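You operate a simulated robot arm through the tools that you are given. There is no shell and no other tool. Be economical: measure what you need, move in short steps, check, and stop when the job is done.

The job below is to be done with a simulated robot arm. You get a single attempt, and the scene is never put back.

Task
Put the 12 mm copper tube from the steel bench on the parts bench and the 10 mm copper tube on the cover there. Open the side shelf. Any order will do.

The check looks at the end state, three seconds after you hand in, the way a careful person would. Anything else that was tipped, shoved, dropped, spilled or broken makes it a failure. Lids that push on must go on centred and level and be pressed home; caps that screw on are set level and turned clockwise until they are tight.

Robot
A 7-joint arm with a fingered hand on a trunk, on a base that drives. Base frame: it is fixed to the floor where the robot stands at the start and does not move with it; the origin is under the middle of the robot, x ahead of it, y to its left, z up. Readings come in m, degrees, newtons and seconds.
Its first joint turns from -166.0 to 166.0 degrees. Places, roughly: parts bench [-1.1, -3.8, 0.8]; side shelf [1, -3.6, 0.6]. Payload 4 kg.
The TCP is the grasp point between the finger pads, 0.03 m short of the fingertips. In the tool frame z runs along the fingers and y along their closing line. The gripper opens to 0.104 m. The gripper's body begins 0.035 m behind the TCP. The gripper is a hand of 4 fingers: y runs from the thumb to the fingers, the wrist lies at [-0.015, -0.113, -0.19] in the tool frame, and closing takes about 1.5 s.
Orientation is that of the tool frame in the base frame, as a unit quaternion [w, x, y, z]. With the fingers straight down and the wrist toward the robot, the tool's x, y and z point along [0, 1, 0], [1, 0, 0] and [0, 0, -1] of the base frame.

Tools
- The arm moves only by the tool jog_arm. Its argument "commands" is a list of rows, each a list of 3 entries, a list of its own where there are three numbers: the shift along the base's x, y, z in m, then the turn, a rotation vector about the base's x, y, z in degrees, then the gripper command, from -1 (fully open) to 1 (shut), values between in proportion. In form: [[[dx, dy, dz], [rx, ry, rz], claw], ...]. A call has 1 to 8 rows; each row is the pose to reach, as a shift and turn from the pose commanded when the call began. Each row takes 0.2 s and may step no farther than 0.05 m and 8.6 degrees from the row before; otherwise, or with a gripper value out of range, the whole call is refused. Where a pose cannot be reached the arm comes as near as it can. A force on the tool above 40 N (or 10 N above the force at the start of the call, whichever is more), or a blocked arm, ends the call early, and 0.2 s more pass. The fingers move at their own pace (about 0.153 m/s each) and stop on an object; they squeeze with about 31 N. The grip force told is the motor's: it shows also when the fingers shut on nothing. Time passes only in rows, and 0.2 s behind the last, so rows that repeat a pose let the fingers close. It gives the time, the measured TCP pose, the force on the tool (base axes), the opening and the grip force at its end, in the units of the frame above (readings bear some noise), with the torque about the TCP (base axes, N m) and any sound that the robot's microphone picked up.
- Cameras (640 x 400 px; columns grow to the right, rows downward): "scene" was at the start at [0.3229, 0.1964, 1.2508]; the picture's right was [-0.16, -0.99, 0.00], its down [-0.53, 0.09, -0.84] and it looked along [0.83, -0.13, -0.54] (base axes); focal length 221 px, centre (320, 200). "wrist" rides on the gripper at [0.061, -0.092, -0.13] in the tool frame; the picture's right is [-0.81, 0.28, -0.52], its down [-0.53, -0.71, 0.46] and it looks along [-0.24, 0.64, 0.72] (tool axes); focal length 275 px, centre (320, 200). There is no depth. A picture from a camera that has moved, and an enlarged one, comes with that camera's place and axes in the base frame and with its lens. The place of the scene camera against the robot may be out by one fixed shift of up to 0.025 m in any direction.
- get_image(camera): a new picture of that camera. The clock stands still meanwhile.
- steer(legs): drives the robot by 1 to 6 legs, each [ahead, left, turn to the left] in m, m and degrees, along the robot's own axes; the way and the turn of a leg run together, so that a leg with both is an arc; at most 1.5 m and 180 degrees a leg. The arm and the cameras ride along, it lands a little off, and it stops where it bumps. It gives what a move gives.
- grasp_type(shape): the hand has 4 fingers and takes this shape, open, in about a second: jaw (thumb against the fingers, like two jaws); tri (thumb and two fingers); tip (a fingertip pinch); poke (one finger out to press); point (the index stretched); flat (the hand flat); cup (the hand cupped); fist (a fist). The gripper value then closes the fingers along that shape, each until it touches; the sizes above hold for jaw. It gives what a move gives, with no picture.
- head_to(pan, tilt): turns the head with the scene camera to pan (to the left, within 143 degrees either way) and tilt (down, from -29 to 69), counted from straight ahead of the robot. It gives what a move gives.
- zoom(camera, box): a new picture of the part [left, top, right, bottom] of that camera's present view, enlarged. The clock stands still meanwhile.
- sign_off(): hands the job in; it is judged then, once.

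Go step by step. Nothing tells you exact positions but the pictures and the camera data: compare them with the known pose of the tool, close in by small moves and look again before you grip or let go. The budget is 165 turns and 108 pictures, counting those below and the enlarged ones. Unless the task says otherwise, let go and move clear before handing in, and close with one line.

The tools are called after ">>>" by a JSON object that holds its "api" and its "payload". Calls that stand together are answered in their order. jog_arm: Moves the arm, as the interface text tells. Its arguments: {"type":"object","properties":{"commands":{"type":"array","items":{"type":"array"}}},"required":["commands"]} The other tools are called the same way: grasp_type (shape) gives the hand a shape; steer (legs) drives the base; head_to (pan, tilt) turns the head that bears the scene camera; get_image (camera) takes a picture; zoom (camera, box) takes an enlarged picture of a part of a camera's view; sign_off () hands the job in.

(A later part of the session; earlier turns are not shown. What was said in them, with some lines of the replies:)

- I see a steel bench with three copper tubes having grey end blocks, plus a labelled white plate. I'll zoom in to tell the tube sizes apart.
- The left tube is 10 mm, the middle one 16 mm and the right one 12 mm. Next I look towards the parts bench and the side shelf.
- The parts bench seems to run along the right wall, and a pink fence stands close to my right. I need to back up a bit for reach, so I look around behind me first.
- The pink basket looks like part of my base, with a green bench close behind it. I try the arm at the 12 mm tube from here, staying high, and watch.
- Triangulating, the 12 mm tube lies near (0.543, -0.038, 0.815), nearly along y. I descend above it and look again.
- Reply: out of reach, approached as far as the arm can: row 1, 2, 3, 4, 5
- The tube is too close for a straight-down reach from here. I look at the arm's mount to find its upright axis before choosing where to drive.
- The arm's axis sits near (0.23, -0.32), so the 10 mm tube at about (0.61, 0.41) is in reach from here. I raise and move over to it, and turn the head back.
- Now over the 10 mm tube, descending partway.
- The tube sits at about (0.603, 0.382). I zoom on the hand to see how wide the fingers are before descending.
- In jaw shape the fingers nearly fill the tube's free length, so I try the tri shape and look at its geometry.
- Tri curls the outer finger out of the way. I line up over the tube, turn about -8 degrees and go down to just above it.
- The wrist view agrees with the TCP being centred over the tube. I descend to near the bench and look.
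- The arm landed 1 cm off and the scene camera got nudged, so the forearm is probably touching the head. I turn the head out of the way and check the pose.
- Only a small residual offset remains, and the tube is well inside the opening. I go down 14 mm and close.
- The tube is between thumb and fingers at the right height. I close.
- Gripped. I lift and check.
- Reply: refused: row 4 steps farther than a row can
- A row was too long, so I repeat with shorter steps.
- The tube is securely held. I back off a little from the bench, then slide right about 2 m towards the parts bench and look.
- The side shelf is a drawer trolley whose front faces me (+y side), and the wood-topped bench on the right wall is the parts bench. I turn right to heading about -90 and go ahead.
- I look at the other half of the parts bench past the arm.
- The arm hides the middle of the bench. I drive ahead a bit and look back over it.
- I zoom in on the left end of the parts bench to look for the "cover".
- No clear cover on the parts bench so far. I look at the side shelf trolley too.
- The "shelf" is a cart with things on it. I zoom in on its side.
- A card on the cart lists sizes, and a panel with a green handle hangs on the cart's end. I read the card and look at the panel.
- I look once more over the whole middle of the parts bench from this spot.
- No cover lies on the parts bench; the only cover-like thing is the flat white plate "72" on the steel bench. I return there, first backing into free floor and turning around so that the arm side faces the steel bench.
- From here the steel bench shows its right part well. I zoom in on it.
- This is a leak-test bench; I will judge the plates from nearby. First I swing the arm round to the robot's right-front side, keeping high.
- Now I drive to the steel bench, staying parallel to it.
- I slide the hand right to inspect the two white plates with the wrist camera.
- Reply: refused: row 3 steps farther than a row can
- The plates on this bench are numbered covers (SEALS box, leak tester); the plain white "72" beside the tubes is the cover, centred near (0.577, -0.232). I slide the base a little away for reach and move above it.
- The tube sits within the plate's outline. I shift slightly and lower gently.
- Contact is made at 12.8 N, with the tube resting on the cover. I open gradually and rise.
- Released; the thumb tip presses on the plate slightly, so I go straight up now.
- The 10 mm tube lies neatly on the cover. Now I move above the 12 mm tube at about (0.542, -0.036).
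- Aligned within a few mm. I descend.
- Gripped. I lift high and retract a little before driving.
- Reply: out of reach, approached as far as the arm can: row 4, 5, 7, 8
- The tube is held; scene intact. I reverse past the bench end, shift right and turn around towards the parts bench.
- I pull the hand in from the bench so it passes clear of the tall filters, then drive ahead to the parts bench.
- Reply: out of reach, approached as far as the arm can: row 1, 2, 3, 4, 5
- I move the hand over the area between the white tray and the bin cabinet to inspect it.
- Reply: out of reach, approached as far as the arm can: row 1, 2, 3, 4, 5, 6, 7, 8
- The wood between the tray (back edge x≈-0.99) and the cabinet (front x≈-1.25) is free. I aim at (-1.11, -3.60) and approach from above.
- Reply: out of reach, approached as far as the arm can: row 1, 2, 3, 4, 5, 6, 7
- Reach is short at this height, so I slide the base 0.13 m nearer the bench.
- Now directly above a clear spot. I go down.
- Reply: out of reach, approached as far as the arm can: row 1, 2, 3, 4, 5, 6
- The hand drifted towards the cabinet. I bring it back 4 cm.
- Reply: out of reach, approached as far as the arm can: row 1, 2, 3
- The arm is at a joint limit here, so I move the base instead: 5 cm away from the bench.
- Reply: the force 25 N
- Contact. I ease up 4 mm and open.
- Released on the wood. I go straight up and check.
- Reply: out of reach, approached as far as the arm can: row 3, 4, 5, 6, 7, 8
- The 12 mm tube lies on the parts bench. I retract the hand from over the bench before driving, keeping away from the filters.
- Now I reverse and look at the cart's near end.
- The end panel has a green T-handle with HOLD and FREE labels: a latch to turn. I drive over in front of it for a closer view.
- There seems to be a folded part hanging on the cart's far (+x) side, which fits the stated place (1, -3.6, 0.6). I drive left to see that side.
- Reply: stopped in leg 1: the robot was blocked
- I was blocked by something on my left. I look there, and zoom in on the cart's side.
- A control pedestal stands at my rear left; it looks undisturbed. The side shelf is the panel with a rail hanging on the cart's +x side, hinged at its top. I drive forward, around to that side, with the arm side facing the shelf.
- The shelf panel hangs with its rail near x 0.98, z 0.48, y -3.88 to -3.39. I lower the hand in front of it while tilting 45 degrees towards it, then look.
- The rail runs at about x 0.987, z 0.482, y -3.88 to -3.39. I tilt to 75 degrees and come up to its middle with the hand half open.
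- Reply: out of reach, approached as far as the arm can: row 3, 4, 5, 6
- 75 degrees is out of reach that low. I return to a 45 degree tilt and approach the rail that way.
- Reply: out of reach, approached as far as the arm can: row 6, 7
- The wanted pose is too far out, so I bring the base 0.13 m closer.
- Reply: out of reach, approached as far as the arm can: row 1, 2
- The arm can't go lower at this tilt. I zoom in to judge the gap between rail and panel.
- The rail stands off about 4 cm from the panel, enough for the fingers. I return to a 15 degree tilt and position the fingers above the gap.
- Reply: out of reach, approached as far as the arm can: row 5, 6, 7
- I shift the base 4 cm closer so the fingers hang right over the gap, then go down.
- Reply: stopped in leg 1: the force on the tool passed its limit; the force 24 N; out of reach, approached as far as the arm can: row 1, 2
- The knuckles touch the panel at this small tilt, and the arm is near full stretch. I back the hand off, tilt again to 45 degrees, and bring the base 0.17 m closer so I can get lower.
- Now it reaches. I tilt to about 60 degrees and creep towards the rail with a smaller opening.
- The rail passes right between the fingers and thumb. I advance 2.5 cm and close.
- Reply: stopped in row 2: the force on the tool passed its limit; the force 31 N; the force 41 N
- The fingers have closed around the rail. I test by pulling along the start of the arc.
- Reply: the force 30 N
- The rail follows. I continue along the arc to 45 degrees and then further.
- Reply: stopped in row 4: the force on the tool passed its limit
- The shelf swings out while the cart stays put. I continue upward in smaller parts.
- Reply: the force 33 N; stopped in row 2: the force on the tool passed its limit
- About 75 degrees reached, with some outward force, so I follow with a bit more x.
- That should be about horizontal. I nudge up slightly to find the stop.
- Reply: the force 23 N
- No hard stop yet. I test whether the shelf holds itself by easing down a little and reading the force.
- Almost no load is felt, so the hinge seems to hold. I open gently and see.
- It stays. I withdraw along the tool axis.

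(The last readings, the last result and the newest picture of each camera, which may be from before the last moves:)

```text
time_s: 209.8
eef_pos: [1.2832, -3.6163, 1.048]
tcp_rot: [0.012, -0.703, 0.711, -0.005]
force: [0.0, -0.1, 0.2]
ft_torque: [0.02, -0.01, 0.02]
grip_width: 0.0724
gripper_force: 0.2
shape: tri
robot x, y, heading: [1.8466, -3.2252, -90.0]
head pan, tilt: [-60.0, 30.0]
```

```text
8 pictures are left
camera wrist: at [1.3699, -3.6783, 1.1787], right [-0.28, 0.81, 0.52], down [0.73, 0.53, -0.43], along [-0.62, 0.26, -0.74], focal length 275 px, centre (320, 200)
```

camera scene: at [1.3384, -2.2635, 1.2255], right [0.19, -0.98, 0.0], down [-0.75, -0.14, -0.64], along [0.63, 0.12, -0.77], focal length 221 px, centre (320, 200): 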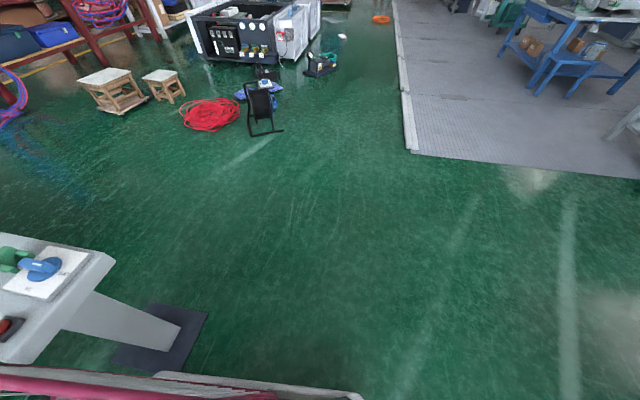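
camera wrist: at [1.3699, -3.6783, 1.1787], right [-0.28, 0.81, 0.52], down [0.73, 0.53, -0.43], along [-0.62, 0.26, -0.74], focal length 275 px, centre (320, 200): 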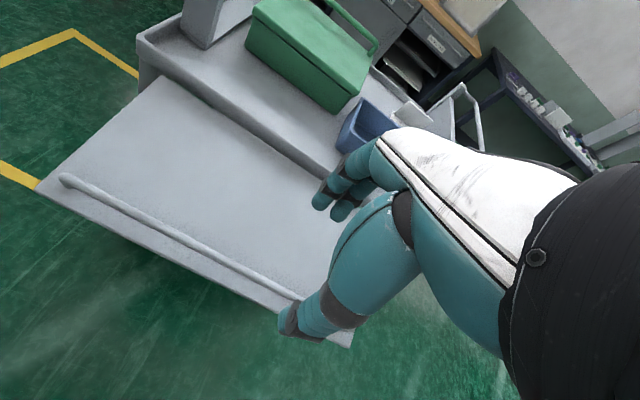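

The shelf stands horizontal by itself. I move away and check it from a distance after some seconds.

>>> {"api": "steer", "payload": {"legs": [[0, 0.4, 0], [0.6, 0, 0]]}}

>>> {"api": "head_to", "payload": {"pan": -115, "tilt": 25}}

>>> {"api": "get_image", "payload": {"camera": "scene"}}

```text
time_s: 215.3
eef_pos: [1.6827, -4.2064, 1.0463]
tcp_rot: [0.013, -0.701, 0.713, -0.004]
force: [0.1, -0.3, -0.3]
ft_torque: [0.0, 0.01, 0.02]
grip_width: 0.0724
gripper_force: 0.1
shape: tri
robot x, y, heading: [2.2522, -3.8162, -90.3]
head pan, tilt: [-60.0, 30.0]
```

```text
time_s: 216.5
eef_pos: [1.6815, -4.2057, 1.0478]
tcp_rot: [0.013, -0.701, 0.713, -0.005]
force: [-0.1, 0.1, 0.1]
ft_torque: [0.01, 0.02, 0.0]
grip_width: 0.0729
gripper_force: 0.1
shape: tri
robot x, y, heading: [2.2452, -3.8215, -90.2]
head pan, tilt: [-115.0, 25.0]
```

```text
7 pictures are left
camera scene: at [2.3592, -4.0087, 1.2629], right [0.43, 0.9, 0.0], down [0.38, -0.18, -0.91], along [-0.82, 0.39, -0.42], focal length 221 px, centre (320, 200)
```

scene: 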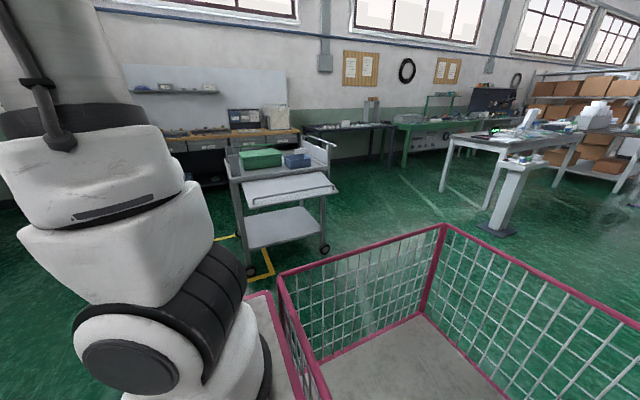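

>>> {"api": "zoom", "payload": {"camera": "scene", "box": [210, 90, 360, 290]}}

>>> {"api": "zoom", "payload": {"camera": "scene", "box": [430, 100, 600, 250]}}

```text
2.00 times, centred on (285, 190) of scene
camera zoom: at [2.3592, -4.0087, 1.2629], right [0.43, 0.9, 0.0], down [0.38, -0.18, -0.91], along [-0.82, 0.39, -0.42], focal length 442 px, centre (390, 220)
```

zoom: 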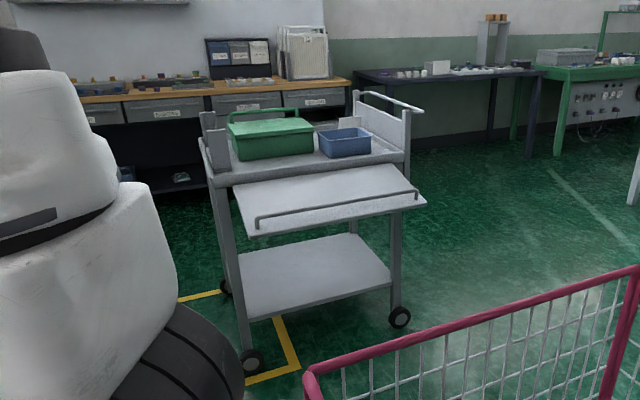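

```text
2.67 times, centred on (515, 175) of scene
camera zoom: at [2.3592, -4.0087, 1.2629], right [0.43, 0.9, 0.0], down [0.38, -0.18, -0.91], along [-0.82, 0.39, -0.42], focal length 590 px, centre (-200, 267)
```

zoom: 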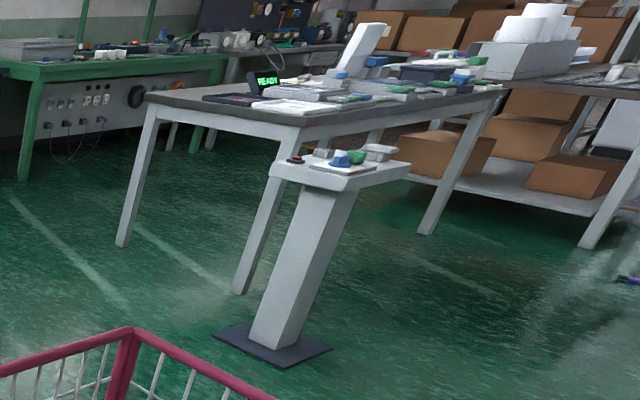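

The shelf still stands open and level after several seconds. The pedestal and cart are in place, both tubes are placed, and the hand is clear, so I hand in.

>>> {"api": "sign_off", "payload": {}}

```text
The job is handed in.
```

I've handed in the job: the 12 mm tube is on the parts bench, the 10 mm tube is on the white plate marked "72" on the steel bench, and the side shelf is open and stays level on its own. I found no cover on the parts bench, so I took plate "72" as the cover, though two other numbered plates lie near it. I left the FREE/HOLD handle alone, at FREE. My base bumped a control pedestal once while driving; it was still upright afterwards.
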